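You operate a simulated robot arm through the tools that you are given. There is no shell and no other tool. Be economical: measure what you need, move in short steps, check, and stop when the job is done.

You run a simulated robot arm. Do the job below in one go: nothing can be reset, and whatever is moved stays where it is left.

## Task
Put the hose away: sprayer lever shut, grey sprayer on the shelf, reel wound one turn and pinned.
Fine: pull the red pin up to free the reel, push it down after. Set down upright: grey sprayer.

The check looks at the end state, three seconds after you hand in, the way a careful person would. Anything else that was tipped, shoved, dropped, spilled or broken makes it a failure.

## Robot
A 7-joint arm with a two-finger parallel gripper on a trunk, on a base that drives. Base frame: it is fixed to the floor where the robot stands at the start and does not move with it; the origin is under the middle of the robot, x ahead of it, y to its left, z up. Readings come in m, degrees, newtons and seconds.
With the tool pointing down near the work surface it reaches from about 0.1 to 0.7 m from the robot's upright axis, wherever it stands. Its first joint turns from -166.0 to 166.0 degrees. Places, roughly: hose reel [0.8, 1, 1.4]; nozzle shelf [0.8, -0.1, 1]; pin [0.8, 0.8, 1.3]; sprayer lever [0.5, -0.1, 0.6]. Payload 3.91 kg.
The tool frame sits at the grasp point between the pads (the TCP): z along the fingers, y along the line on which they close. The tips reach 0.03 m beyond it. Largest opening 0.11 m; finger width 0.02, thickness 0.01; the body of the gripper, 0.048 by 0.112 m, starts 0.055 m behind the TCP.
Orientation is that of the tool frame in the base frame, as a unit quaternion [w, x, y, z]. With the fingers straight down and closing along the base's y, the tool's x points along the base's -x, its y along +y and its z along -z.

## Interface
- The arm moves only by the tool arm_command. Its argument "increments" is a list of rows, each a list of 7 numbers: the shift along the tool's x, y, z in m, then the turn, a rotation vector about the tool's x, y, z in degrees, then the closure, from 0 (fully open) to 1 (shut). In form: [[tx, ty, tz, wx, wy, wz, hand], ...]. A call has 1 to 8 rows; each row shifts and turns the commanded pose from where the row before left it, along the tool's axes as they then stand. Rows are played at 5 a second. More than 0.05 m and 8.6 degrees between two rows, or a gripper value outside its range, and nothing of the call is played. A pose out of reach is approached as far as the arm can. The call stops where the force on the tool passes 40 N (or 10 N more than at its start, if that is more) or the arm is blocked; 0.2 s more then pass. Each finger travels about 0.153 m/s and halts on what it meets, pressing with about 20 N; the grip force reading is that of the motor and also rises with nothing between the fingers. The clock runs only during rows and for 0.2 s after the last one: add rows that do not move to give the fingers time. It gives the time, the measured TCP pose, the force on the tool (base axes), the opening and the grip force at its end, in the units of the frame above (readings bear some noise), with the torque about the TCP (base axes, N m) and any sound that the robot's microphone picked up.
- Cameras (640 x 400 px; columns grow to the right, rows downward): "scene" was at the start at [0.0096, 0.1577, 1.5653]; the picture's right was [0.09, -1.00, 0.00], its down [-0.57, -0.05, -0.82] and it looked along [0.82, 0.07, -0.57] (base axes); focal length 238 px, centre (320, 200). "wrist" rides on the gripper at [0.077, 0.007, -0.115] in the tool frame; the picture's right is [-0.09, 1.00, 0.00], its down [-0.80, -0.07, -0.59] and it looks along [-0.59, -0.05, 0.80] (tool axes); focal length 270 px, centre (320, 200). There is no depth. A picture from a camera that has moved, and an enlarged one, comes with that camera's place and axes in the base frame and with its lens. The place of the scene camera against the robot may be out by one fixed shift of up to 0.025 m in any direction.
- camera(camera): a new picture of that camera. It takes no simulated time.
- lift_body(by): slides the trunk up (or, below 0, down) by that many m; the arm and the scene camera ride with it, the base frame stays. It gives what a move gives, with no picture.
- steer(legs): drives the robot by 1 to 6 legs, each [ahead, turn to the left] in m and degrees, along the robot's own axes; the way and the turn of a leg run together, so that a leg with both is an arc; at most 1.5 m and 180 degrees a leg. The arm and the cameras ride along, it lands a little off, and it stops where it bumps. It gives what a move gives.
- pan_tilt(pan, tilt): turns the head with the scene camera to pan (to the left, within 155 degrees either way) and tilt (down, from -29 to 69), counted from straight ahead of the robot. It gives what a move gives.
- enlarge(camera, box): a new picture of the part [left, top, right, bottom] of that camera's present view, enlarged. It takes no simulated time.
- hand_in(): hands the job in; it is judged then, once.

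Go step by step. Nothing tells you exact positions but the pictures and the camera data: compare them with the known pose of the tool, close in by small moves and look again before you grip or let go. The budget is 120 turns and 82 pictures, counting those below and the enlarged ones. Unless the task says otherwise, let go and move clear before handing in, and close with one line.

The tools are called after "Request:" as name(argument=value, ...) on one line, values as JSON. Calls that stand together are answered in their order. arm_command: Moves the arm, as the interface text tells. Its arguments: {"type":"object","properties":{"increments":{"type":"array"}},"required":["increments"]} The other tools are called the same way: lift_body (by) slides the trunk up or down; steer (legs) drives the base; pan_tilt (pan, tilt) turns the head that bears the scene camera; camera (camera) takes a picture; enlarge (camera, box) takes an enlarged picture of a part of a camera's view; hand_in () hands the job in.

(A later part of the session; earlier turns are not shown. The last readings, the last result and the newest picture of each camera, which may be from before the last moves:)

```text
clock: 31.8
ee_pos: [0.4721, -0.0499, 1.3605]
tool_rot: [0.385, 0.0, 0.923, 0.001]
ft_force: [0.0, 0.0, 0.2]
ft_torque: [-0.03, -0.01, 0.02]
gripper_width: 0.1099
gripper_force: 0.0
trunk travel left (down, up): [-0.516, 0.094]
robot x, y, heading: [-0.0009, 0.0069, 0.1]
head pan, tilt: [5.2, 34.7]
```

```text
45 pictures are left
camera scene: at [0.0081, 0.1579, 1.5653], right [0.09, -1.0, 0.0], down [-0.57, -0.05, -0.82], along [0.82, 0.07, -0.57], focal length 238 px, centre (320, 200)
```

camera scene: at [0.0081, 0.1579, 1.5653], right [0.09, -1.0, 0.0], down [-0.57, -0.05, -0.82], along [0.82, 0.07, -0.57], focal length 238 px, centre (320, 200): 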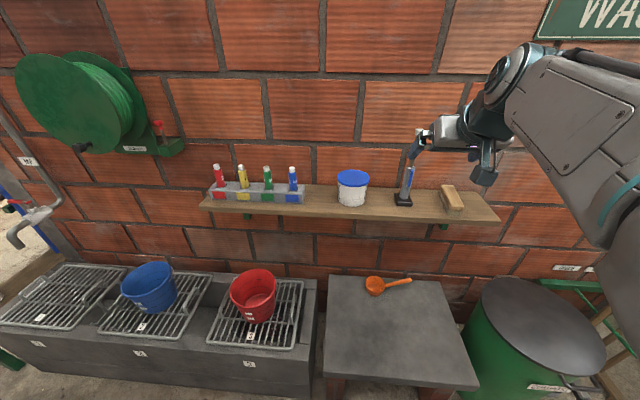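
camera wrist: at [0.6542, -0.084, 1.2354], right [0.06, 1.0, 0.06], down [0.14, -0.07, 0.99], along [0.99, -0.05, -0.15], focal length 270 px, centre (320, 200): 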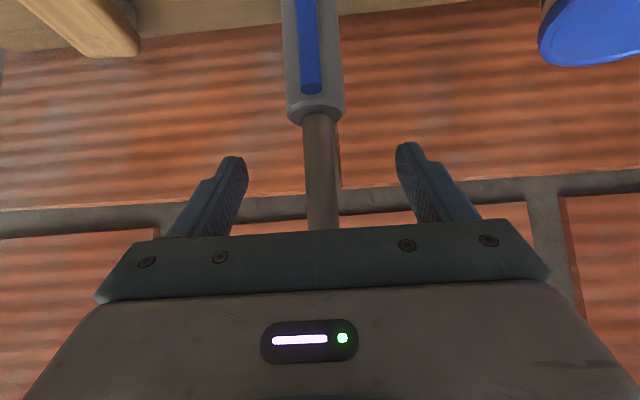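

I'll look left before driving there.

Request:
pan_tilt(pan=80, tilt=35)

Request:
camera(camera="scene")

```text
clock: 33.3
ee_pos: [0.4739, -0.0496, 1.3601]
tool_rot: [0.383, 0.0, 0.924, 0.001]
ft_force: [0.4, -0.3, 0.4]
ft_torque: [0.02, -0.02, 0.01]
gripper_width: 0.1102
gripper_force: 0.0
trunk travel left (down, up): [-0.516, 0.094]
robot x, y, heading: [-0.0009, -0.0003, 0.6]
head pan, tilt: [80.0, 35.0]
```

```text
44 pictures are left
camera scene: at [-0.063, 0.2364, 1.5649], right [0.98, -0.17, 0.0], down [-0.1, -0.56, -0.82], along [0.14, 0.81, -0.57], focal length 238 px, centre (320, 200)
```

scene: 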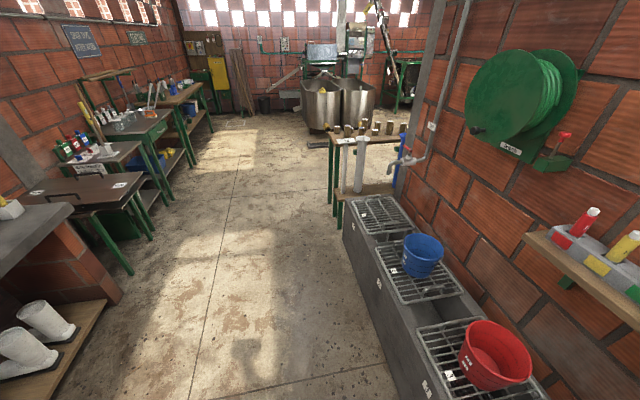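

The aisle is clear. I'll turn left, drive 0.85 m and turn back to face the wall.

Request:
steer(legs=[[0, 90], [0.85, 0], [0, -90]])

Request:
pan_tilt(pan=0, tilt=10)

Request:
camera(camera="scene")

Request:
camera(camera="wrist")

```text
clock: 45.5
ee_pos: [0.4689, 0.8036, 1.3603]
tool_rot: [0.384, 0.003, 0.923, -0.001]
ft_force: [-0.2, -0.4, -0.3]
ft_torque: [0.0, -0.02, -0.01]
gripper_width: 0.1102
gripper_force: 0.1
trunk travel left (down, up): [-0.516, 0.094]
robot x, y, heading: [-0.0043, 0.8607, -0.0]
head pan, tilt: [80.0, 35.0]
```

```text
clock: 47.0
ee_pos: [0.4695, 0.804, 1.3604]
tool_rot: [0.384, 0.003, 0.924, -0.001]
ft_force: [0.1, -0.6, 0.0]
ft_torque: [0.0, 0.01, 0.03]
gripper_width: 0.1101
gripper_force: 0.1
trunk travel left (down, up): [-0.516, 0.094]
robot x, y, heading: [-0.0045, 0.8597, -0.3]
head pan, tilt: [0.0, 10.0]
```

```text
43 pictures are left
camera scene: at [0.0113, 1.0061, 1.605], right [0.0, -1.0, 0.0], down [-0.17, 0.0, -0.98], along [0.98, 0.0, -0.17], focal length 238 px, centre (320, 200)
```

scene: 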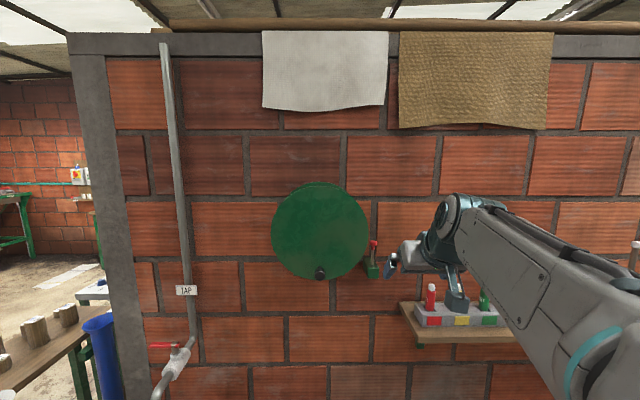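

```text
42 pictures are left
camera wrist: at [0.3348, 0.812, 1.3861], right [0.07, 1.0, 0.06], down [0.14, -0.07, 0.99], along [0.99, -0.06, -0.15], focal length 270 px, centre (320, 200)
```

wrist: 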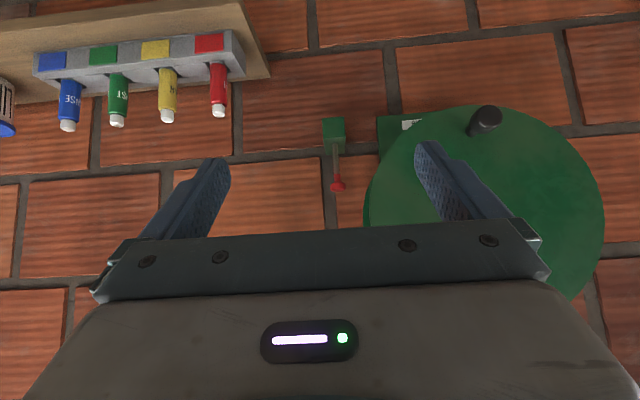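

I face the reel: its centre is near (0.7, 1.006, 1.37), the crank knob at the bottom, and the pin near (0.81, 0.815, 1.29). I'll zoom in on them.

Request:
enlarge(camera="scene", box=[340, 225, 400, 285])

Request:
enlarge(camera="scene", box=[260, 175, 380, 290])

Request:
enlarge(camera="wrist", box=[310, 90, 430, 210])

```text
6.67 times, centred on (370, 255) of scene
camera zoom: at [0.0113, 1.0061, 1.605], right [0.0, -1.0, 0.0], down [-0.17, 0.0, -0.98], along [0.98, 0.0, -0.17], focal length 1583 px, centre (-13, -167)
```

zoom: 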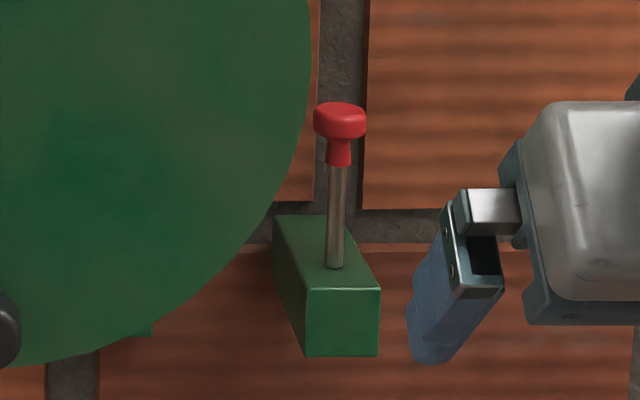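

```text
3.48 times, centred on (320, 232) of scene
camera zoom: at [0.0113, 1.0061, 1.605], right [0.0, -1.0, 0.0], down [-0.17, 0.0, -0.98], along [0.98, 0.0, -0.17], focal length 826 px, centre (320, 87)
```

zoom: 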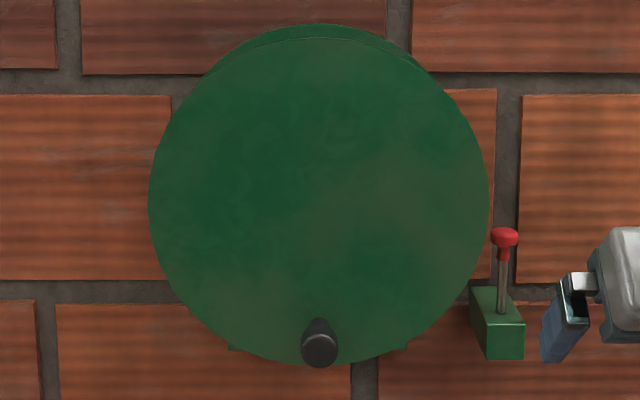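

```text
3.33 times, centred on (370, 150) of wrist
camera zoom: at [0.3348, 0.812, 1.3861], right [0.07, 1.0, 0.06], down [0.14, -0.07, 0.99], along [0.99, -0.06, -0.15], focal length 901 px, centre (153, 367)
```

zoom: 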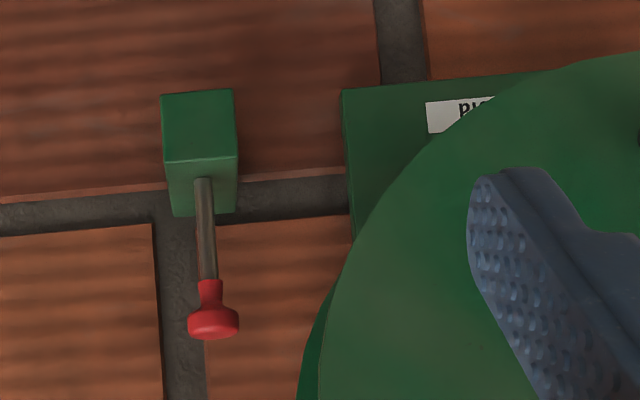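

The red grip spans about z 1.268–1.298, and the reel's front disc is close on its left. I'll come in from the right, yawed 30° and pitched 20° down, to grip below the red head.

Request:
arm_command(increments=[[0, 0, 0, 0, -8.33, 0, 0], [0, 0, 0, 0, -8.33, 0, 0], [0, 0, 0, 0, -8.33, 0, 0], [0, 0, 0, -7.05, 0, -2.57, 0], [0, 0, 0, -7.05, 0, -2.57, 0], [0, 0, 0, -7.05, 0, -2.57, 0], [0, 0, 0, -7.05, 0, -2.57, 0.4]])

Request:
camera(camera="wrist")

```text
clock: 48.6
ee_pos: [0.4705, 0.8034, 1.3588]
tool_rot: [0.555, -0.21, 0.791, 0.148]
ft_force: [0.3, -1.2, 0.4]
ft_torque: [0.03, -0.03, -0.02]
gripper_width: 0.0657
gripper_force: 0.1
trunk travel left (down, up): [-0.516, 0.094]
robot x, y, heading: [-0.0058, 0.8599, -0.0]
head pan, tilt: [0.0, 10.0]
```

```text
38 pictures are left
camera wrist: at [0.3525, 0.7431, 1.326], right [-0.47, 0.88, 0.08], down [-0.21, -0.21, 0.96], along [0.86, 0.43, 0.28], focal length 270 px, centre (320, 200)
```

wrist: 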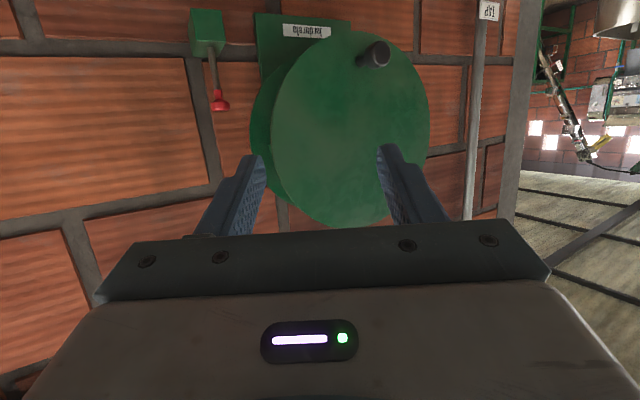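

Request:
arm_command(increments=[[-0.005, -0.045, 0.01, 0, 0, 0, 0.4], [-0.005, -0.045, 0.01, 0, 0, 0, 0.4], [-0.005, -0.045, 0.01, 0, 0, 0, 0.4], [0, -0.013, 0.042, 0, 0, 0, 0.4], [0, 0, 0.042, 0, 0, 0, 0.4], [0, 0, 0.042, 0, 0, 0, 0.4], [0, 0, 0.04, 0, 0, 0, 0.4]])

Request:
camera(camera="wrist")

Request:
enlarge(camera="scene", box=[320, 210, 430, 290])

```text
clock: 50.2
ee_pos: [0.7076, 0.7712, 1.3047]
tool_rot: [0.555, -0.209, 0.792, 0.146]
ft_force: [-0.7, 1.3, 0.4]
ft_torque: [0.0, 0.02, -0.01]
gripper_width: 0.0659
gripper_force: 0.0
trunk travel left (down, up): [-0.516, 0.094]
robot x, y, heading: [0.0004, 0.856, -0.1]
head pan, tilt: [0.0, 10.0]
```

```text
37 pictures are left
camera wrist: at [0.588, 0.7108, 1.2701], right [-0.47, 0.88, 0.08], down [-0.21, -0.2, 0.96], along [0.86, 0.43, 0.28], focal length 270 px, centre (320, 200)
```

wrist: 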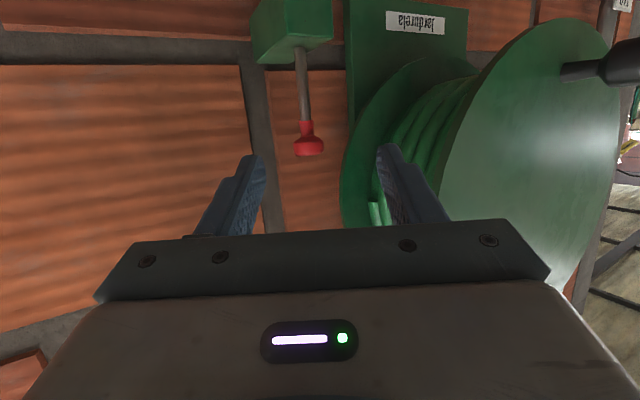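

```text
5.00 times, centred on (375, 250) of scene
camera zoom: at [0.0122, 1.0062, 1.605], right [0.0, -1.0, 0.0], down [-0.17, 0.0, -0.98], along [0.98, 0.0, -0.17], focal length 1187 px, centre (45, -50)
```

zoom: 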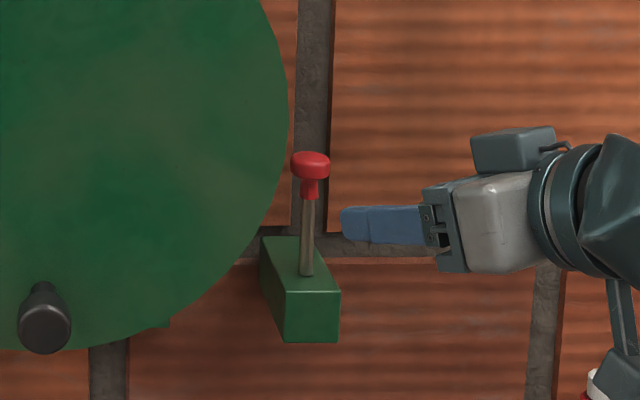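

The pin is near (0.812, 0.817) with the red neck at z≈1.272, and the reel's back flange lies close to the left. I'll narrow the opening, align, and advance partway.

Request:
arm_command(increments=[[-0.0077, -0.0122, 0, 0, 0, 0, 0.66], [0, 0, 0.03, 0, 0, 0, 0.66], [0, 0, 0.03, 0, 0, 0, 0.66]])

Request:
camera(camera="wrist")

```text
clock: 51.0
ee_pos: [0.7633, 0.7895, 1.2919]
tool_rot: [0.555, -0.21, 0.791, 0.147]
ft_force: [0.6, -0.3, -0.3]
ft_torque: [0.03, -0.02, 0.03]
gripper_width: 0.0376
gripper_force: 0.0
trunk travel left (down, up): [-0.516, 0.094]
robot x, y, heading: [-0.0068, 0.8591, 0.1]
head pan, tilt: [0.0, 10.0]
```

```text
35 pictures are left
camera wrist: at [0.6459, 0.7297, 1.2584], right [-0.47, 0.88, 0.08], down [-0.21, -0.2, 0.96], along [0.86, 0.43, 0.28], focal length 270 px, centre (320, 200)
```

wrist: 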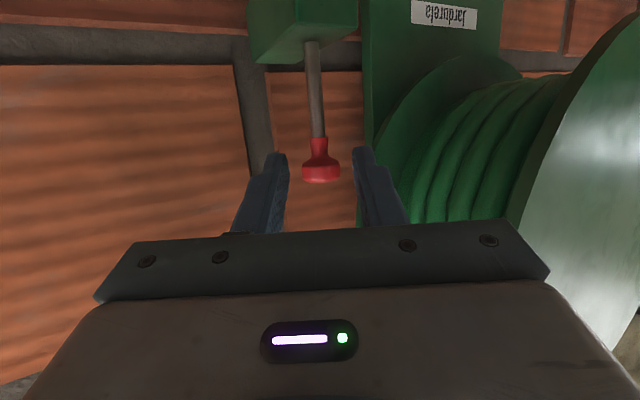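

Aligned on the neck just under the red head. I'll advance and close.

Request:
arm_command(increments=[[0, 0, 0.028, 0, 0, 0, 0.66], [0, 0, 0.027, 0, 0, 0, 0.66], [0, 0, 0, 0, 0, 0, 0.66]])

Request:
camera(camera="wrist")

```text
clock: 51.8
ee_pos: [0.8086, 0.8135, 1.276]
tool_rot: [0.555, -0.21, 0.791, 0.147]
ft_force: [-0.1, -0.2, 0.1]
ft_torque: [0.01, 0.03, 0.01]
gripper_width: 0.0375
gripper_force: 0.1
trunk travel left (down, up): [-0.516, 0.094]
robot x, y, heading: [-0.0017, 0.8576, -0.2]
head pan, tilt: [0.0, 10.0]
```

```text
34 pictures are left
camera wrist: at [0.6894, 0.7536, 1.2414], right [-0.47, 0.88, 0.08], down [-0.21, -0.2, 0.96], along [0.86, 0.43, 0.28], focal length 270 px, centre (320, 200)
```

wrist: 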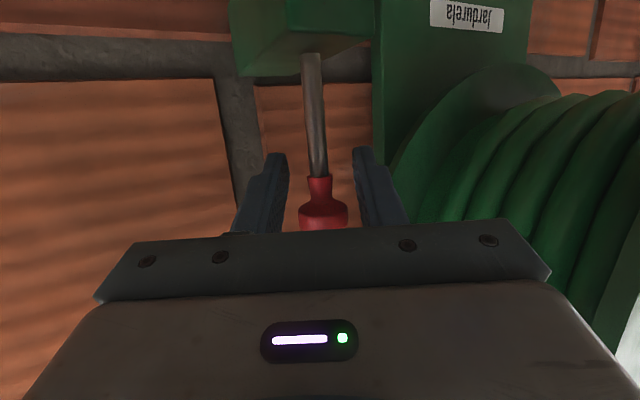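

Request:
arm_command(increments=[[0, 0, 0, 0, 0, 0, 0.8], [0, 0, 0, 0, 0, 0, 0.9], [0, 0, 0, 0, 0, 0, 1], [0, 0, 0, 0, 0, 0, 1]])

Request:
arm_command(increments=[[-0.0094, 0, -0.0034, 0, 0, 0, 1], [-0.0094, 0, -0.0034, 0, 0, 0, 1]])

Request:
camera(camera="wrist")

```text
clock: 52.8
ee_pos: [0.8069, 0.8125, 1.2752]
tool_rot: [0.555, -0.21, 0.791, 0.147]
ft_force: [-0.6, 0.0, -0.6]
ft_torque: [-0.14, -0.22, -0.14]
gripper_width: 0.0114
gripper_force: 45.0
trunk travel left (down, up): [-0.516, 0.094]
robot x, y, heading: [-0.0055, 0.862, -0.4]
head pan, tilt: [0.0, 10.0]
```

```text
clock: 53.4
ee_pos: [0.809, 0.8137, 1.2954]
tool_rot: [0.556, -0.209, 0.791, 0.147]
ft_force: [-4.6, 0.1, -0.6]
ft_torque: [-0.3, 0.42, -0.12]
gripper_width: 0.0113
gripper_force: 45.0
trunk travel left (down, up): [-0.516, 0.094]
robot x, y, heading: [-0.0031, 0.8548, -0.1]
head pan, tilt: [0.0, 10.0]
```

```text
33 pictures are left
camera wrist: at [0.6892, 0.7535, 1.2614], right [-0.47, 0.88, 0.08], down [-0.21, -0.2, 0.96], along [0.86, 0.43, 0.28], focal length 270 px, centre (320, 200)
```

wrist: 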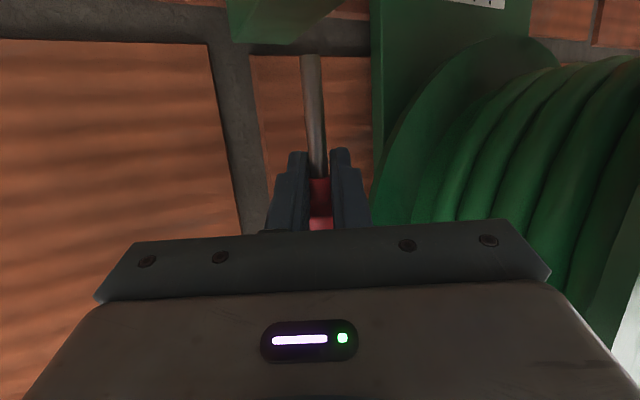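

The visible shaft length looks unchanged, so I'll zoom in to see whether the pin has left its block.

Request:
enlarge(camera="wrist", box=[210, 0, 450, 150])

Request:
enlarge(camera="scene", box=[340, 220, 410, 290])

```text
2.67 times, centred on (330, 75) of wrist
camera zoom: at [0.6892, 0.7535, 1.2614], right [-0.47, 0.88, 0.08], down [-0.21, -0.2, 0.96], along [0.86, 0.43, 0.28], focal length 721 px, centre (293, 533)
```

zoom: 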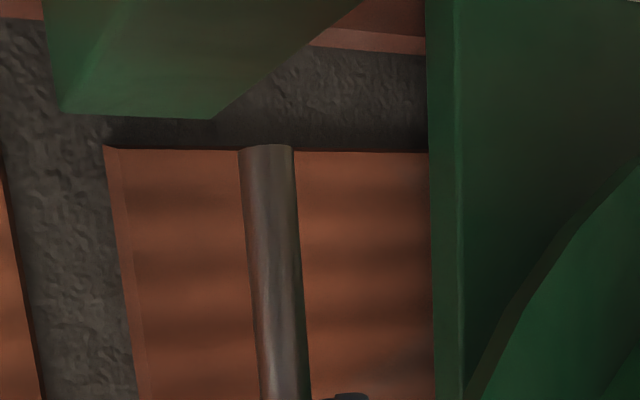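

```text
5.71 times, centred on (375, 255) of scene
camera zoom: at [0.0105, 1.0059, 1.6051], right [0.0, -1.0, 0.0], down [-0.17, 0.0, -0.98], along [0.98, 0.0, -0.17], focal length 1357 px, centre (6, -114)
```

zoom: 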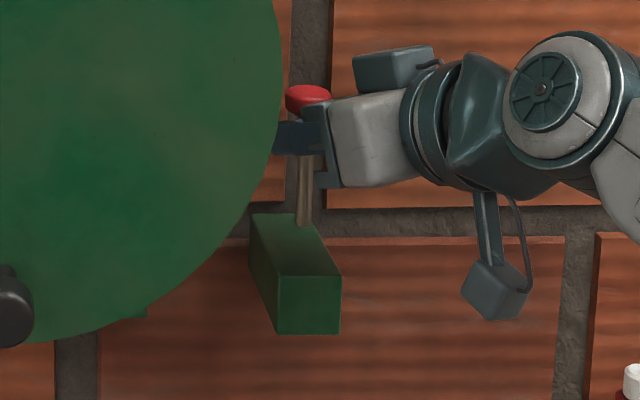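

Request:
arm_command(increments=[[-0.0047, 0, -0.0017, 0, 0, 0, 1], [0, 0, 0, 0, 0, 0, 1]])

Request:
arm_command(increments=[[-0.0047, 0, -0.0017, 0, 0, 0, 1], [0, 0, 0, 0, 0, 0, 1]])

```text
clock: 54.0
ee_pos: [0.8088, 0.8143, 1.2994]
tool_rot: [0.556, -0.21, 0.791, 0.148]
ft_force: [-8.0, 0.8, -3.1]
ft_torque: [0.21, -0.12, 0.03]
gripper_width: 0.0114
gripper_force: 44.4
trunk travel left (down, up): [-0.516, 0.094]
robot x, y, heading: [-0.0025, 0.8576, -0.0]
head pan, tilt: [0.0, 10.0]
```

```text
clock: 54.8
ee_pos: [0.8077, 0.8123, 1.3]
tool_rot: [0.55, -0.211, 0.794, 0.147]
ft_force: [-10.9, -0.2, -8.6]
ft_torque: [-0.02, -0.48, 0.07]
gripper_width: 0.0112
gripper_force: 44.4
trunk travel left (down, up): [-0.516, 0.094]
robot x, y, heading: [-0.0046, 0.8561, -0.2]
head pan, tilt: [0.0, 10.0]
stopped in row 2: the force on the tool passed its limit (the readings are from after the stop); the commanded pose is now the measured one
```

The pin has met its upper stop after about 25 mm of travel, so it's guided. I'll open and check that it stays up.

Request:
arm_command(increments=[[0, 0, 0, 0, 0, 0, 0.85], [0, 0, 0, 0, 0, 0, 0.66], [0, 0, 0, 0, 0, 0, 0.62], [0, 0, 0, 0, 0, 0, 0.62]])

Request:
camera(camera="wrist")

```text
clock: 55.8
ee_pos: [0.809, 0.813, 1.3012]
tool_rot: [0.551, -0.211, 0.794, 0.147]
ft_force: [0.3, -0.5, -0.2]
ft_torque: [0.0, 0.01, 0.02]
gripper_width: 0.0418
gripper_force: 0.1
trunk travel left (down, up): [-0.516, 0.094]
robot x, y, heading: [-0.0061, 0.86, -0.5]
head pan, tilt: [0.0, 10.0]
```

```text
30 pictures are left
camera wrist: at [0.6906, 0.7532, 1.2685], right [-0.47, 0.88, 0.08], down [-0.2, -0.2, 0.96], along [0.86, 0.43, 0.27], focal length 270 px, centre (320, 200)
```

wrist: 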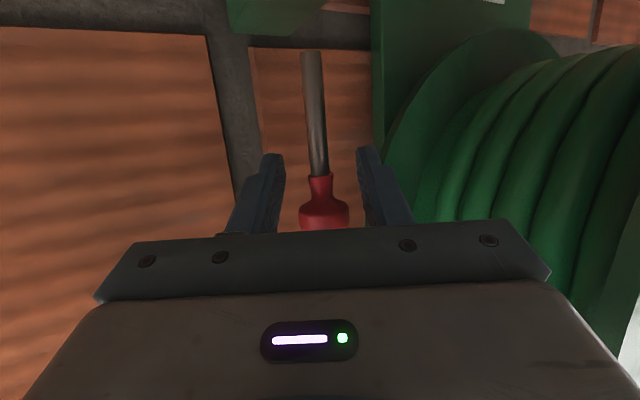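

The pin stays up by itself. I'll back away, turn the hand to point straight ahead, and move in front of the crank knob, at about (0.67, 1.007, 1.24).

Request:
arm_command(increments=[[0, 0, -0.04, 0, 0, 0, 0.6], [0, 0, -0.04, 0, 0, 0, 0.6], [0, 0, -0.04, 0, 0, 0, 0.5], [0, 0, -0.04, 0, 0, 0, 0.4], [0, 0, -0.04, 0, 0, 0, 0.4]])

Request:
arm_command(increments=[[0, 0, 0, 5.9, -4, 1.06, 0.4], [0, 0, 0, 5.9, -4, 1.06, 0.4], [0, 0, 0, 5.9, -4, 1.06, 0.4], [0, 0, 0, 5.9, -4, 1.06, 0.4], [0, 0, 0, 5.9, -4, 1.06, 0.4], [0, 0, -0.05, 0, 0, 0, 0.4], [0, 0, -0.036, 0, 0, 0, 0.4]])

Request:
arm_command(increments=[[0.0177, 0.0411, 0, 0, 0, 0, 0.4], [0.0177, 0.0411, 0, 0, 0, 0, 0.4], [0.0177, 0.0411, 0, 0, 0, 0, 0.4], [0.0177, 0.0411, 0, 0, 0, 0, 0.4], [0.0177, 0.0411, 0, 0, 0, 0, 0.4], [0.0177, 0.0411, 0, 0, 0, 0, 0.4], [0.0177, 0.0411, 0, 0, 0, 0, 0.4]])

Request:
camera(camera="wrist")

Request:
enlarge(camera="scene", box=[240, 180, 420, 300])

```text
clock: 57.0
ee_pos: [0.6492, 0.7178, 1.3695]
tool_rot: [0.551, -0.211, 0.794, 0.147]
ft_force: [0.0, 0.3, 0.1]
ft_torque: [0.01, 0.02, 0.03]
gripper_width: 0.0661
gripper_force: 0.1
trunk travel left (down, up): [-0.516, 0.094]
robot x, y, heading: [-0.0051, 0.8594, -0.1]
head pan, tilt: [0.0, 10.0]
```

```text
clock: 58.6
ee_pos: [0.561, 0.7208, 1.371]
tool_rot: [0.708, 0.0, 0.706, 0.002]
ft_force: [0.0, 1.3, 0.3]
ft_torque: [-0.02, -0.01, 0.01]
gripper_width: 0.0661
gripper_force: 0.0
trunk travel left (down, up): [-0.516, 0.094]
robot x, y, heading: [-0.0044, 0.8614, -0.3]
head pan, tilt: [0.0, 10.0]
```

```text
clock: 60.2
ee_pos: [0.5664, 1.0076, 1.2457]
tool_rot: [0.707, 0.0, 0.707, 0.0]
ft_force: [0.1, 0.6, 0.6]
ft_torque: [0.0, 0.0, 0.0]
gripper_width: 0.0659
gripper_force: 0.1
trunk travel left (down, up): [-0.516, 0.094]
robot x, y, heading: [-0.0077, 0.8593, -0.2]
head pan, tilt: [0.0, 10.0]
```

```text
29 pictures are left
camera wrist: at [0.4521, 1.0135, 1.1687], right [0.0, 1.0, 0.09], down [-0.59, -0.07, 0.8], along [0.8, -0.05, 0.59], focal length 270 px, centre (320, 200)
```

wrist: 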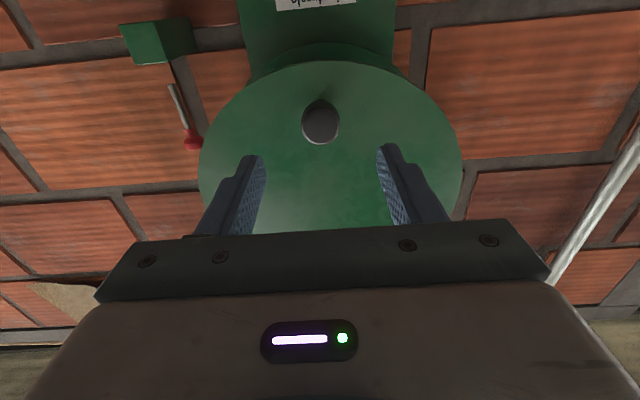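

```text
3.33 times, centred on (330, 240) of scene
camera zoom: at [0.0113, 1.0068, 1.605], right [0.0, -1.0, 0.0], down [-0.17, 0.0, -0.98], along [0.98, 0.0, -0.17], focal length 792 px, centre (287, 67)
```

zoom: 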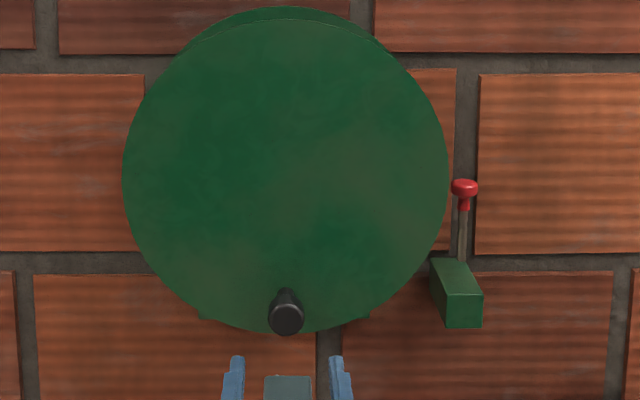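

The knob is centred between the fingers at about z 1.248. I'll advance to it.

Request:
arm_command(increments=[[-0.003, 0, 0.04, 0, 0, 0, 0.4], [0, 0, 0.045, 0, 0, 0, 0.4]])

Request:
camera(camera="wrist")

Request:
enlarge(camera="scene", box=[280, 230, 360, 300])

```text
clock: 60.8
ee_pos: [0.6487, 1.0048, 1.2506]
tool_rot: [0.707, 0.001, 0.708, 0.0]
ft_force: [0.1, 0.2, 0.1]
ft_torque: [-0.01, -0.02, -0.04]
gripper_width: 0.0659
gripper_force: 0.0
trunk travel left (down, up): [-0.516, 0.094]
robot x, y, heading: [-0.007, 0.856, -0.4]
head pan, tilt: [0.0, 10.0]
```

```text
27 pictures are left
camera wrist: at [0.5349, 1.013, 1.173], right [0.0, 1.0, 0.09], down [-0.59, -0.07, 0.8], along [0.8, -0.05, 0.59], focal length 270 px, centre (320, 200)
```

wrist: 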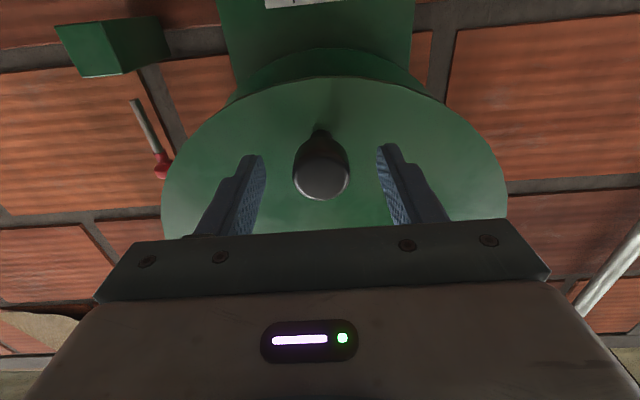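

```text
5.71 times, centred on (320, 265) of scene
camera zoom: at [0.012, 1.0064, 1.605], right [-0.01, -1.0, 0.0], down [-0.17, 0.0, -0.98], along [0.98, -0.01, -0.17], focal length 1357 px, centre (320, -171)
```

zoom: 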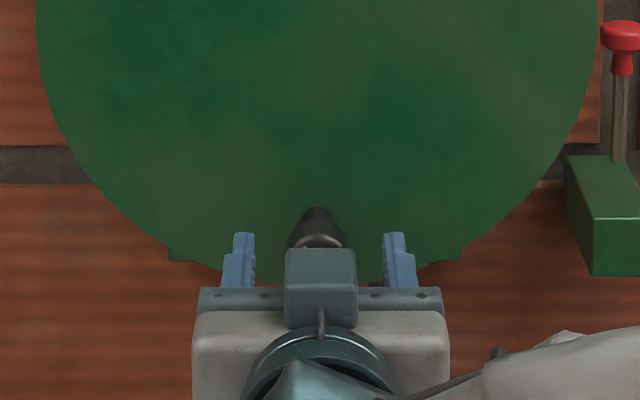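

Request:
arm_command(increments=[[0, 0, 0.016, 0, 0, 0, 0.4], [0, 0, 0, 0, 0, 0, 0.55], [0, 0, 0, 0, 0, 0, 0.65], [0, 0, 0, 0, 0, 0, 0.72], [0, 0, 0, 0, 0, 0, 0.8], [0, 0, 0, 0, 0, 0, 0.8]])

Request:
camera(camera="wrist")

```text
clock: 62.2
ee_pos: [0.6613, 1.007, 1.2488]
tool_rot: [0.707, 0.001, 0.707, 0.0]
ft_force: [2.2, -0.9, 0.0]
ft_torque: [0.09, -0.09, 0.45]
gripper_width: 0.032
gripper_force: 44.8
trunk travel left (down, up): [-0.516, 0.094]
robot x, y, heading: [-0.0023, 0.8593, -0.2]
head pan, tilt: [0.0, 10.0]
```

```text
25 pictures are left
camera wrist: at [0.5483, 1.0145, 1.1726], right [0.0, 1.0, 0.09], down [-0.59, -0.07, 0.8], along [0.8, -0.05, 0.59], focal length 270 px, centre (320, 200)
```

wrist: 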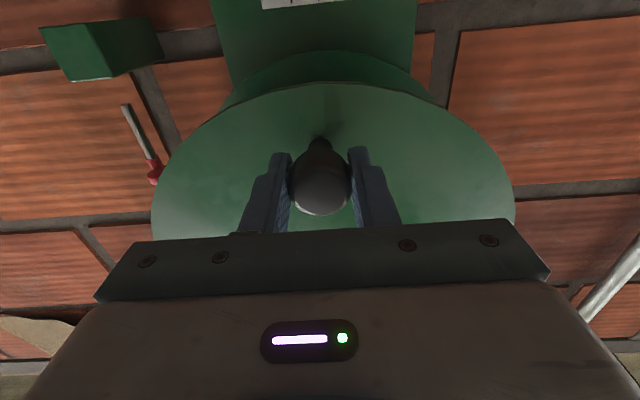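

I hold the knob. Before turning I want to be sure which way winds the hose in, so I'll let go and look at the hose tail from the right side.

Request:
arm_command(increments=[[0, 0, 0, 0, 0, 0, 0.6], [0, 0, 0, 0, 0, 0, 0.4], [0, 0, -0.05, 0, 0, 0, 0.4], [0, 0, -0.05, 0, 0, 0, 0.4], [0, -0.05, 0, 0, 0, 0, 0.4], [0, -0.05, 0, 0, 0, 0, 0.4], [0, -0.05, 0, 0, 0, 0, 0.4], [0, -0.05, 0, 0, 0, 0, 0.4]])

Request:
arm_command(increments=[[0, -0.05, 0, 0, 0, 0, 0.4], [0, -0.05, 0, 0, 0, 0, 0.4], [0, -0.03, 0, 0, 0, 0, 0.4], [0, 0, 0, -8, 0, 0, 0.4], [0, 0, 0, -8, 0, 0, 0.4], [0, 0, 0, -8, 0, 0, 0.4], [0, 0, 0, -8, 0, 0, 0.4], [0, 0, 0, -8, 0, 0, 0.4]])

Request:
enlarge(camera="wrist", box=[160, 0, 540, 230])

```text
clock: 64.0
ee_pos: [0.5594, 0.8066, 1.2491]
tool_rot: [0.707, 0.001, 0.708, 0.001]
ft_force: [0.2, -0.7, 0.1]
ft_torque: [0.01, -0.02, 0.0]
gripper_width: 0.0658
gripper_force: 0.0
trunk travel left (down, up): [-0.516, 0.094]
robot x, y, heading: [-0.0062, 0.8608, -0.5]
head pan, tilt: [0.0, 10.0]
```

```text
clock: 65.8
ee_pos: [0.5619, 0.6763, 1.2487]
tool_rot: [0.664, -0.243, 0.664, 0.245]
ft_force: [-0.6, 0.3, 0.5]
ft_torque: [0.04, -0.02, 0.01]
gripper_width: 0.0661
gripper_force: 0.1
trunk travel left (down, up): [-0.516, 0.094]
robot x, y, heading: [-0.007, 0.8575, -0.5]
head pan, tilt: [0.0, 10.0]
```

```text
1.68 times, centred on (350, 115) of wrist
camera zoom: at [0.4714, 0.6089, 1.1712], right [-0.64, 0.76, 0.09], down [-0.41, -0.44, 0.8], along [0.65, 0.48, 0.59], focal length 455 px, centre (270, 343)
```

zoom: 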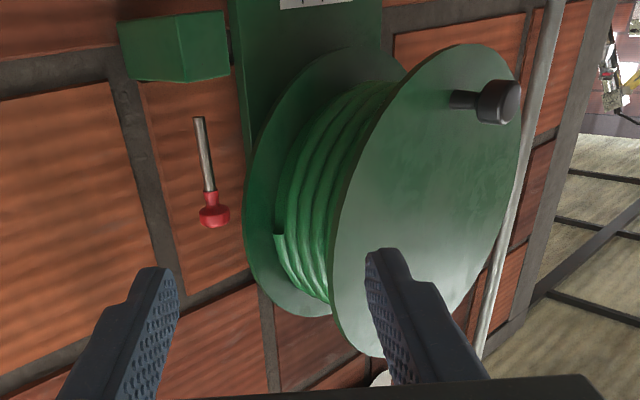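

The hose tail on the right side points down, and the empty drum gap is next to it. Winding therefore turns the reel counter-clockwise as I face it, with the knob going bottom, right, top, left. I'll return and regrip.

Request:
arm_command(increments=[[0, 0, 0, 8, 0, 0, 0.4], [0, 0, 0, 8, 0, 0, 0.4], [0, 0, 0, 8, 0, 0, 0.4], [0, 0, 0, 8, 0, 0, 0.4], [0, 0, 0, 8, 0, 0, 0.4], [0, 0.05, 0, 0, 0, 0, 0.4], [0, 0.05, 0, 0, 0, 0, 0.4], [0, 0.05, 0, 0, 0, 0, 0.4]])

Request:
arm_command(increments=[[0, 0.05, 0, 0, 0, 0, 0.4], [0, 0.05, 0, 0, 0, 0, 0.4], [0, 0.05, 0, 0, 0, 0, 0.4], [0, 0.03, 0, 0, 0, 0, 0.4], [0, 0, 0.045, 0, 0, 0, 0.4], [0, 0, 0.03, 0, 0, 0, 0.4]])

Request:
camera(camera="wrist")

```text
clock: 67.6
ee_pos: [0.5631, 0.8321, 1.2496]
tool_rot: [0.707, 0.0, 0.708, 0.002]
ft_force: [-0.9, 1.2, -0.5]
ft_torque: [-0.02, -0.03, 0.01]
gripper_width: 0.0657
gripper_force: 0.0
trunk travel left (down, up): [-0.516, 0.094]
robot x, y, heading: [-0.0033, 0.8581, -0.2]
head pan, tilt: [0.0, 10.0]
```

```text
clock: 69.0
ee_pos: [0.6394, 1.0087, 1.2487]
tool_rot: [0.706, 0.001, 0.708, 0.001]
ft_force: [-0.4, 0.9, -0.3]
ft_torque: [0.0, 0.01, -0.02]
gripper_width: 0.0661
gripper_force: 0.0
trunk travel left (down, up): [-0.516, 0.094]
robot x, y, heading: [-0.0038, 0.8571, -0.3]
head pan, tilt: [0.0, 10.0]
```

```text
23 pictures are left
camera wrist: at [0.5251, 1.015, 1.1725], right [0.0, 1.0, 0.09], down [-0.59, -0.07, 0.8], along [0.8, -0.05, 0.59], focal length 270 px, centre (320, 200)
```

wrist: 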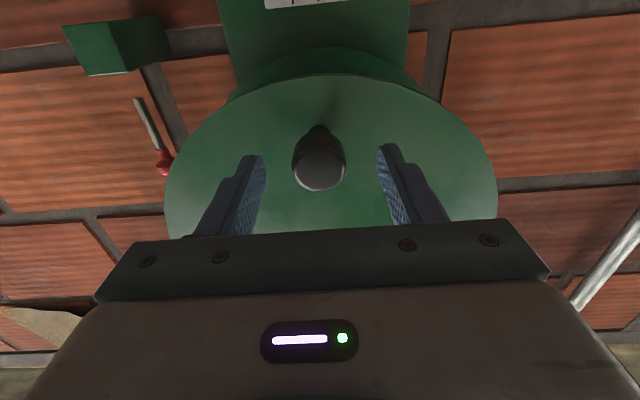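

Request:
arm_command(increments=[[0, 0, 0.027, 0, 0, 0, 0.4], [0, 0, 0, 0, 0, 0, 0.55], [0, 0, 0, 0, 0, 0, 0.65], [0, 0, 0, 0, 0, 0, 0.72], [0, 0, 0, 0, 0, 0, 0.8], [0, 0, 0, 0, 0, 0, 0.8]])

Request:
arm_command(increments=[[-0.0017, -0.0196, 0, 0, 0, 0, 0.8], [-0.0051, -0.019, 0, 0, 0, 0, 0.8], [-0.0083, -0.0179, 0, 0, 0, 0, 0.8]])

```text
clock: 70.4
ee_pos: [0.667, 1.0075, 1.2495]
tool_rot: [0.707, 0.0, 0.707, 0.001]
ft_force: [3.7, -1.1, -1.4]
ft_torque: [-0.01, -0.08, 0.57]
gripper_width: 0.0318
gripper_force: 44.8
trunk travel left (down, up): [-0.516, 0.094]
robot x, y, heading: [-0.0076, 0.8579, -0.2]
head pan, tilt: [0.0, 10.0]
```

```text
clock: 70.9
ee_pos: [0.6665, 1.0057, 1.2492]
tool_rot: [0.705, -0.014, 0.709, 0.012]
ft_force: [19.7, 28.0, -3.6]
ft_torque: [-0.24, -0.71, -1.38]
gripper_width: 0.0322
gripper_force: 45.2
trunk travel left (down, up): [-0.516, 0.094]
robot x, y, heading: [-0.0043, 0.8584, 0.5]
head pan, tilt: [0.0, 10.0]
stopped in row 2: the force on the tool passed its limit (the readings are from after the stop); the commanded pose is now the measured one
```

The reel resists hard that way. I'll check with a small nudge in the opposite direction.

Request:
arm_command(increments=[[0, 0.005, 0, 0, 0, 0, 0.8], [0, 0.005, 0, 0, 0, 0, 0.8], [0, 0.006, 0, 0, 0, 0, 0.8], [0, 0.006, 0, 0, 0, 0, 0.8]])

Request:
enlarge(camera="scene", box=[240, 180, 420, 300])

```text
clock: 71.9
ee_pos: [0.6637, 1.0196, 1.2498]
tool_rot: [0.706, -0.008, 0.708, 0.01]
ft_force: [15.1, -5.3, -2.7]
ft_torque: [0.44, 0.34, -0.91]
gripper_width: 0.0318
gripper_force: 45.2
trunk travel left (down, up): [-0.516, 0.094]
robot x, y, heading: [-0.0028, 0.8548, -0.0]
head pan, tilt: [0.0, 10.0]
```

```text
3.33 times, centred on (330, 240) of scene
camera zoom: at [0.0138, 1.0058, 1.6051], right [0.0, -1.0, 0.0], down [-0.18, 0.0, -0.98], along [0.98, 0.0, -0.18], focal length 792 px, centre (287, 67)
```

zoom: 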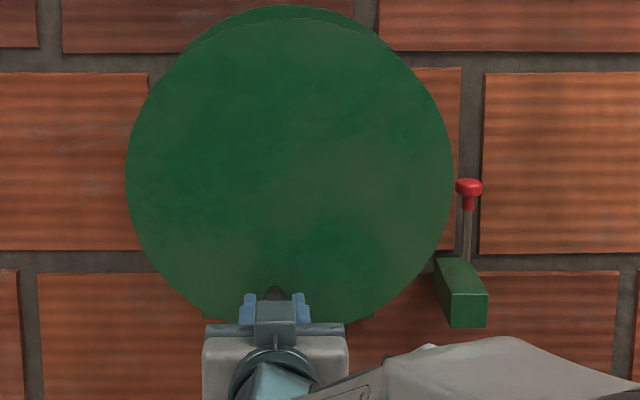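

The reel turns freely the other way (knob to the left), so a ratchet or stop sets that as the winding direction. I'll crank clockwise in small arcs.

Request:
arm_command(increments=[[-0.0039, 0.0193, -0.002, 0, 0, 0, 0.8], [-0.0072, 0.0183, -0.001, 0, 0, 0, 0.8], [-0.0103, 0.0168, 0, 0, 0, 0, 0.8]])

```text
clock: 72.7
ee_pos: [0.6609, 1.0733, 1.2725]
tool_rot: [0.706, -0.009, 0.708, 0.009]
ft_force: [14.7, -2.8, -1.9]
ft_torque: [0.2, -0.35, -1.29]
gripper_width: 0.0315
gripper_force: 45.4
trunk travel left (down, up): [-0.516, 0.094]
robot x, y, heading: [0.0003, 0.8575, 0.3]
head pan, tilt: [0.0, 10.0]
```

Request:
arm_command(increments=[[-0.013, 0.0148, 0, 0, 0, 0, 0.8], [-0.0154, 0.0123, 0, 0, 0, 0, 0.8], [-0.0173, 0.0094, 0, 0, 0, 0, 0.8], [-0.0187, 0.0063, 0, 0, 0, 0, 0.8], [-0.0195, 0.0029, 0, 0, 0, 0, 0.8]])

Request:
enlarge(camera="scene", box=[240, 180, 420, 300])

```text
clock: 73.9
ee_pos: [0.6586, 1.1167, 1.3585]
tool_rot: [0.707, -0.007, 0.707, 0.009]
ft_force: [2.3, -12.9, -4.7]
ft_torque: [0.31, -0.08, -0.9]
gripper_width: 0.0314
gripper_force: 45.0
trunk travel left (down, up): [-0.516, 0.094]
robot x, y, heading: [-0.0053, 0.8611, 0.2]
head pan, tilt: [0.0, 10.0]
```

```text
3.33 times, centred on (330, 240) of scene
camera zoom: at [0.0111, 1.0035, 1.6053], right [0.0, -1.0, 0.0], down [-0.17, 0.0, -0.98], along [0.98, 0.0, -0.17], focal length 792 px, centre (287, 67)
```

zoom: 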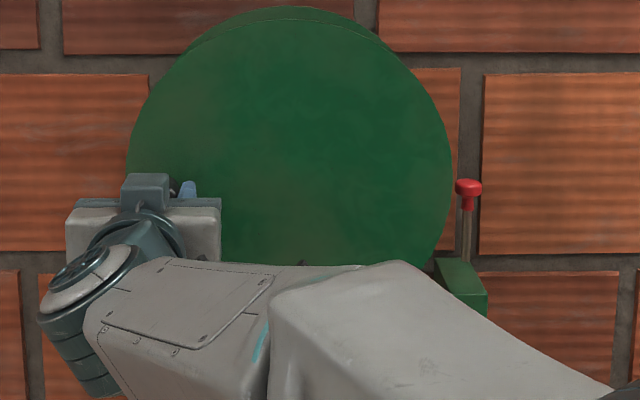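

The side point gives a crank radius of about 0.110 and a centre at z≈1.36. I'll go on up and over the top.

Request:
arm_command(increments=[[-0.0235, -0.0044, 0, 0, 0, 0, 0.8], [-0.0185, -0.0049, 0, 0, 0, 0, 0.8], [-0.0174, -0.0081, 0, 0, 0, 0, 0.8], [-0.0157, -0.011, 0, 0, 0, 0, 0.8]])

Request:
arm_command(increments=[[-0.0136, -0.0136, 0, 0, 0, 0, 0.8], [-0.011, -0.0157, 0, 0, 0, 0, 0.8], [-0.0081, -0.0174, 0, 0, 0, 0, 0.8], [-0.0049, -0.0185, 0, 0, 0, 0, 0.8]])

Request:
camera(camera="wrist")

```text
clock: 74.9
ee_pos: [0.6591, 1.0954, 1.4331]
tool_rot: [0.707, -0.012, 0.707, 0.011]
ft_force: [4.4, 3.8, -5.3]
ft_torque: [0.43, 0.85, -0.44]
gripper_width: 0.0323
gripper_force: 44.9
trunk travel left (down, up): [-0.516, 0.094]
robot x, y, heading: [-0.0021, 0.8584, 0.4]
head pan, tilt: [0.0, 10.0]
```

```text
clock: 75.5
ee_pos: [0.6562, 1.0666, 1.4675]
tool_rot: [0.712, -0.012, 0.702, 0.017]
ft_force: [7.2, 12.9, 14.9]
ft_torque: [0.33, -0.06, 0.06]
gripper_width: 0.0301
gripper_force: 8.2
trunk travel left (down, up): [-0.516, 0.094]
robot x, y, heading: [-0.0035, 0.8609, 0.7]
head pan, tilt: [0.0, 10.0]
stopped in row 3: the force on the tool passed its limit (the readings are from after the stop); the commanded pose is now the measured one
```

```text
20 pictures are left
camera wrist: at [0.5431, 1.0699, 1.3888], right [-0.04, 0.99, 0.09], down [-0.6, -0.1, 0.79], along [0.8, -0.02, 0.6], focal length 270 px, centre (320, 200)
```

wrist: 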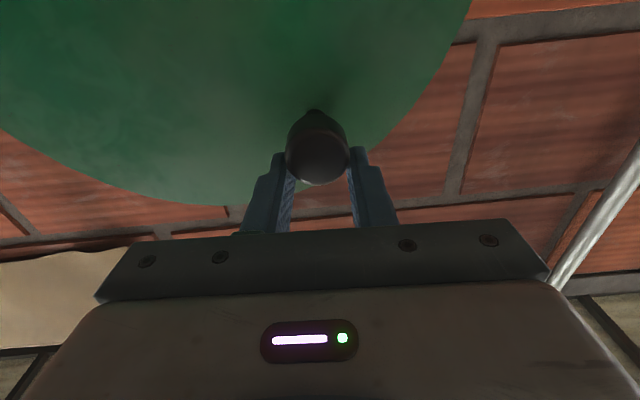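

The knob has slipped toward the lower finger edge. I'll open slightly, straighten the hand, recentre and regrip.

Request:
arm_command(increments=[[0, 0, 0, 0, 0, 0, 0.62], [0, 0, 0, 2.35, 0.81, -0.4, 0.6], [0.007, 0, 0, 0, 0, 0, 0.6], [0.006, 0, 0, 0, 0, 0, 0.6]])

Request:
camera(camera="wrist")

```text
clock: 76.5
ee_pos: [0.6557, 1.0663, 1.4519]
tool_rot: [0.705, 0.001, 0.709, -0.004]
ft_force: [-0.6, 0.0, 0.1]
ft_torque: [0.03, 0.01, 0.01]
gripper_width: 0.0442
gripper_force: 0.1
trunk travel left (down, up): [-0.516, 0.094]
robot x, y, heading: [-0.0067, 0.8582, 0.3]
head pan, tilt: [0.0, 10.0]
```

```text
19 pictures are left
camera wrist: at [0.5416, 1.0722, 1.3748], right [0.01, 1.0, 0.08], down [-0.59, -0.06, 0.81], along [0.81, -0.06, 0.59], focal length 270 px, centre (320, 200)
```

wrist: 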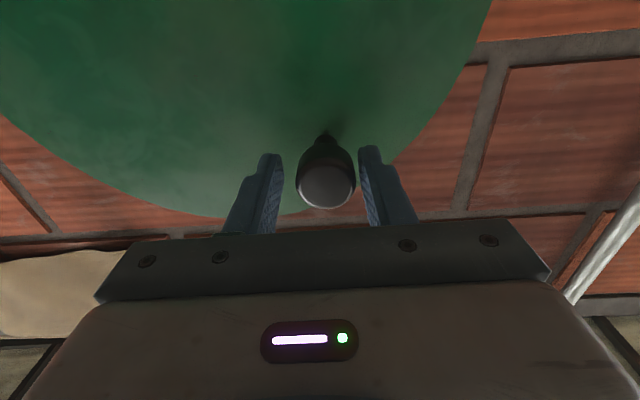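

Request:
arm_command(increments=[[0, 0.003, 0.004, 0, 0, 0, 0.66], [0, 0, 0, 0, 0, 0, 0.72], [0, 0, 0, 0, 0, 0, 0.8], [0, 0, 0, 0, 0, 0, 0.8], [-0.0082, -0.0158, 0, 0, 0, 0, 0.8], [-0.0066, -0.018, 0, 0, 0, 0, 0.8], [-0.0033, -0.0189, 0, 0, 0, 0, 0.8]])

Request:
camera(camera="wrist")

```text
clock: 78.1
ee_pos: [0.6607, 1.0147, 1.4705]
tool_rot: [0.705, 0.002, 0.709, -0.004]
ft_force: [2.4, 3.4, 5.6]
ft_torque: [0.49, 0.07, 1.28]
gripper_width: 0.0319
gripper_force: 45.2
trunk travel left (down, up): [-0.516, 0.094]
robot x, y, heading: [-0.0052, 0.8565, 0.6]
head pan, tilt: [0.0, 10.0]
```

```text
18 pictures are left
camera wrist: at [0.5457, 1.0232, 1.3937], right [0.01, 1.0, 0.09], down [-0.59, -0.06, 0.8], along [0.81, -0.06, 0.59], focal length 270 px, centre (320, 200)
```

wrist: 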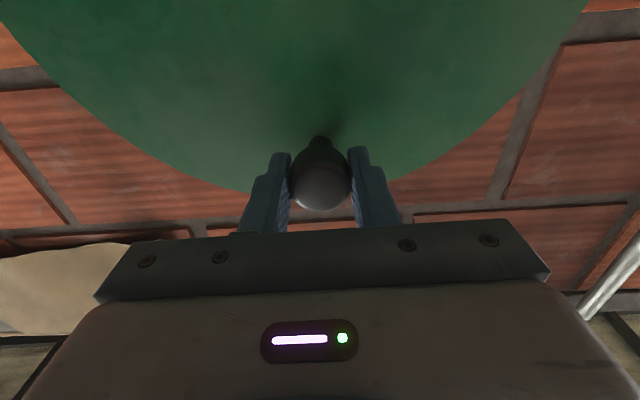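

The knob is centred and near the top. Continuing over to the right side.

Request:
arm_command(increments=[[0, -0.0187, 0, 0, 0, 0, 0.8], [0.0033, -0.0189, 0, 0, 0, 0, 0.8], [0.0066, -0.018, 0, 0, 0, 0, 0.8], [0.0096, -0.0166, 0, 0, 0, 0, 0.8]])

Request:
camera(camera="wrist")

Request:
enlarge(camera="scene", box=[240, 150, 440, 300])

```text
clock: 79.1
ee_pos: [0.6603, 0.9417, 1.451]
tool_rot: [0.705, 0.001, 0.709, -0.003]
ft_force: [-0.4, 2.6, 1.0]
ft_torque: [0.06, 0.46, 0.36]
gripper_width: 0.0315
gripper_force: 44.6
trunk travel left (down, up): [-0.516, 0.094]
robot x, y, heading: [-0.0037, 0.8622, 0.5]
head pan, tilt: [0.0, 10.0]
```

```text
17 pictures are left
camera wrist: at [0.5459, 0.9499, 1.3744], right [0.01, 1.0, 0.08], down [-0.59, -0.06, 0.81], along [0.81, -0.06, 0.59], focal length 270 px, centre (320, 200)
```

wrist: 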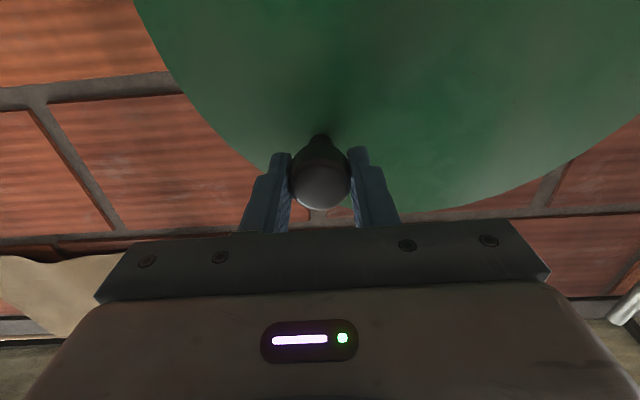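

```text
2.67 times, centred on (340, 225) of scene
camera zoom: at [0.0095, 1.0071, 1.605], right [0.01, -1.0, 0.0], down [-0.17, 0.0, -0.98], along [0.98, 0.01, -0.17], focal length 633 px, centre (267, 133)
```

zoom: 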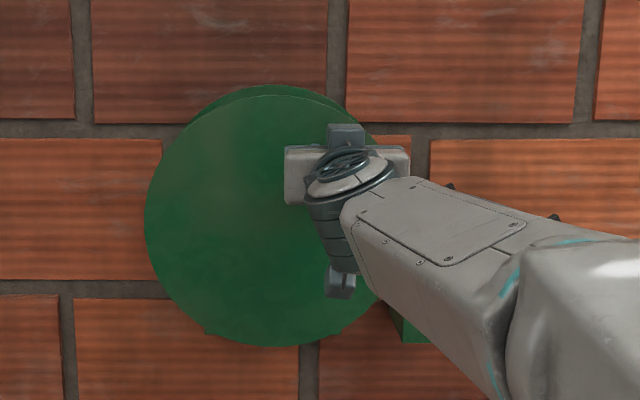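

Request:
arm_command(increments=[[0.0123, -0.0147, 0, 0, 0, 0, 0.8], [0.0147, -0.0123, 0, 0, 0, 0, 0.8], [0.0166, -0.0096, 0, 0, 0, 0, 0.8], [0.018, -0.0066, 0, 0, 0, 0, 0.8], [0.0189, -0.0033, 0, 0, 0, 0, 0.8]])

Request:
camera(camera="wrist")

```text
clock: 80.3
ee_pos: [0.6604, 0.8974, 1.3704]
tool_rot: [0.705, 0.002, 0.709, -0.004]
ft_force: [2.1, 2.0, 5.7]
ft_torque: [0.44, 0.22, 0.92]
gripper_width: 0.0322
gripper_force: 44.6
trunk travel left (down, up): [-0.516, 0.094]
robot x, y, heading: [-0.0015, 0.8582, 0.4]
head pan, tilt: [0.0, 10.0]
```

```text
15 pictures are left
camera wrist: at [0.5455, 0.9057, 1.2941], right [0.01, 1.0, 0.08], down [-0.59, -0.06, 0.8], along [0.81, -0.06, 0.59], focal length 270 px, centre (320, 200)
```

wrist: 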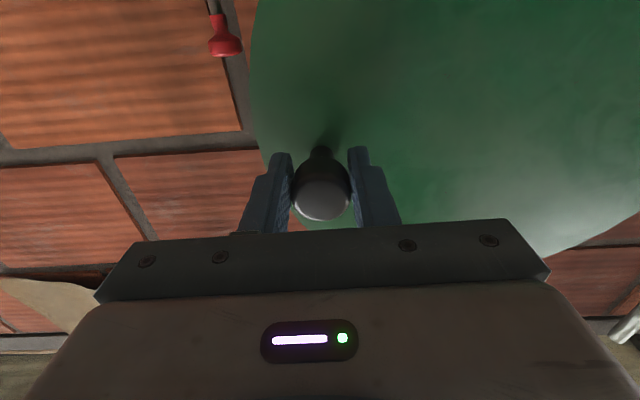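

Request:
arm_command(increments=[[0.0182, 0, 0, 0, 0, 0, 0.8], [0.0189, 0.0033, 0, 0, 0, 0, 0.8], [0.018, 0.0066, 0, 0, 0, 0, 0.8], [0.0166, 0.0096, 0, 0, 0, 0, 0.8]])

Request:
camera(camera="wrist")

```text
clock: 81.3
ee_pos: [0.6594, 0.9093, 1.2946]
tool_rot: [0.702, 0.004, 0.712, -0.004]
ft_force: [-2.2, -21.3, -10.4]
ft_torque: [0.21, 0.21, 0.34]
gripper_width: 0.0294
gripper_force: 44.8
trunk travel left (down, up): [-0.516, 0.094]
robot x, y, heading: [-0.003, 0.8573, 0.3]
head pan, tilt: [0.0, 10.0]
```

```text
14 pictures are left
camera wrist: at [0.5446, 0.9169, 1.2193], right [0.01, 1.0, 0.09], down [-0.58, -0.06, 0.81], along [0.81, -0.06, 0.58], focal length 270 px, centre (320, 200)
```

wrist: 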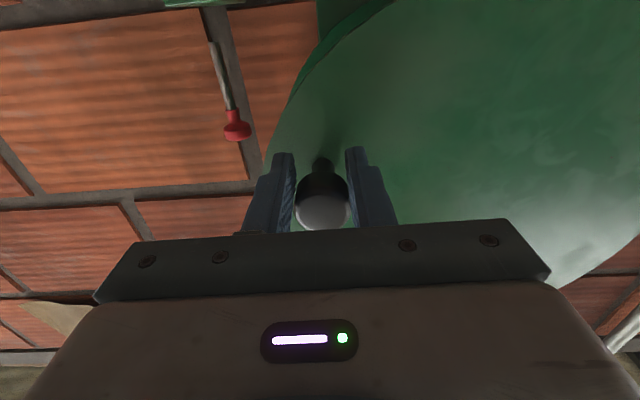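

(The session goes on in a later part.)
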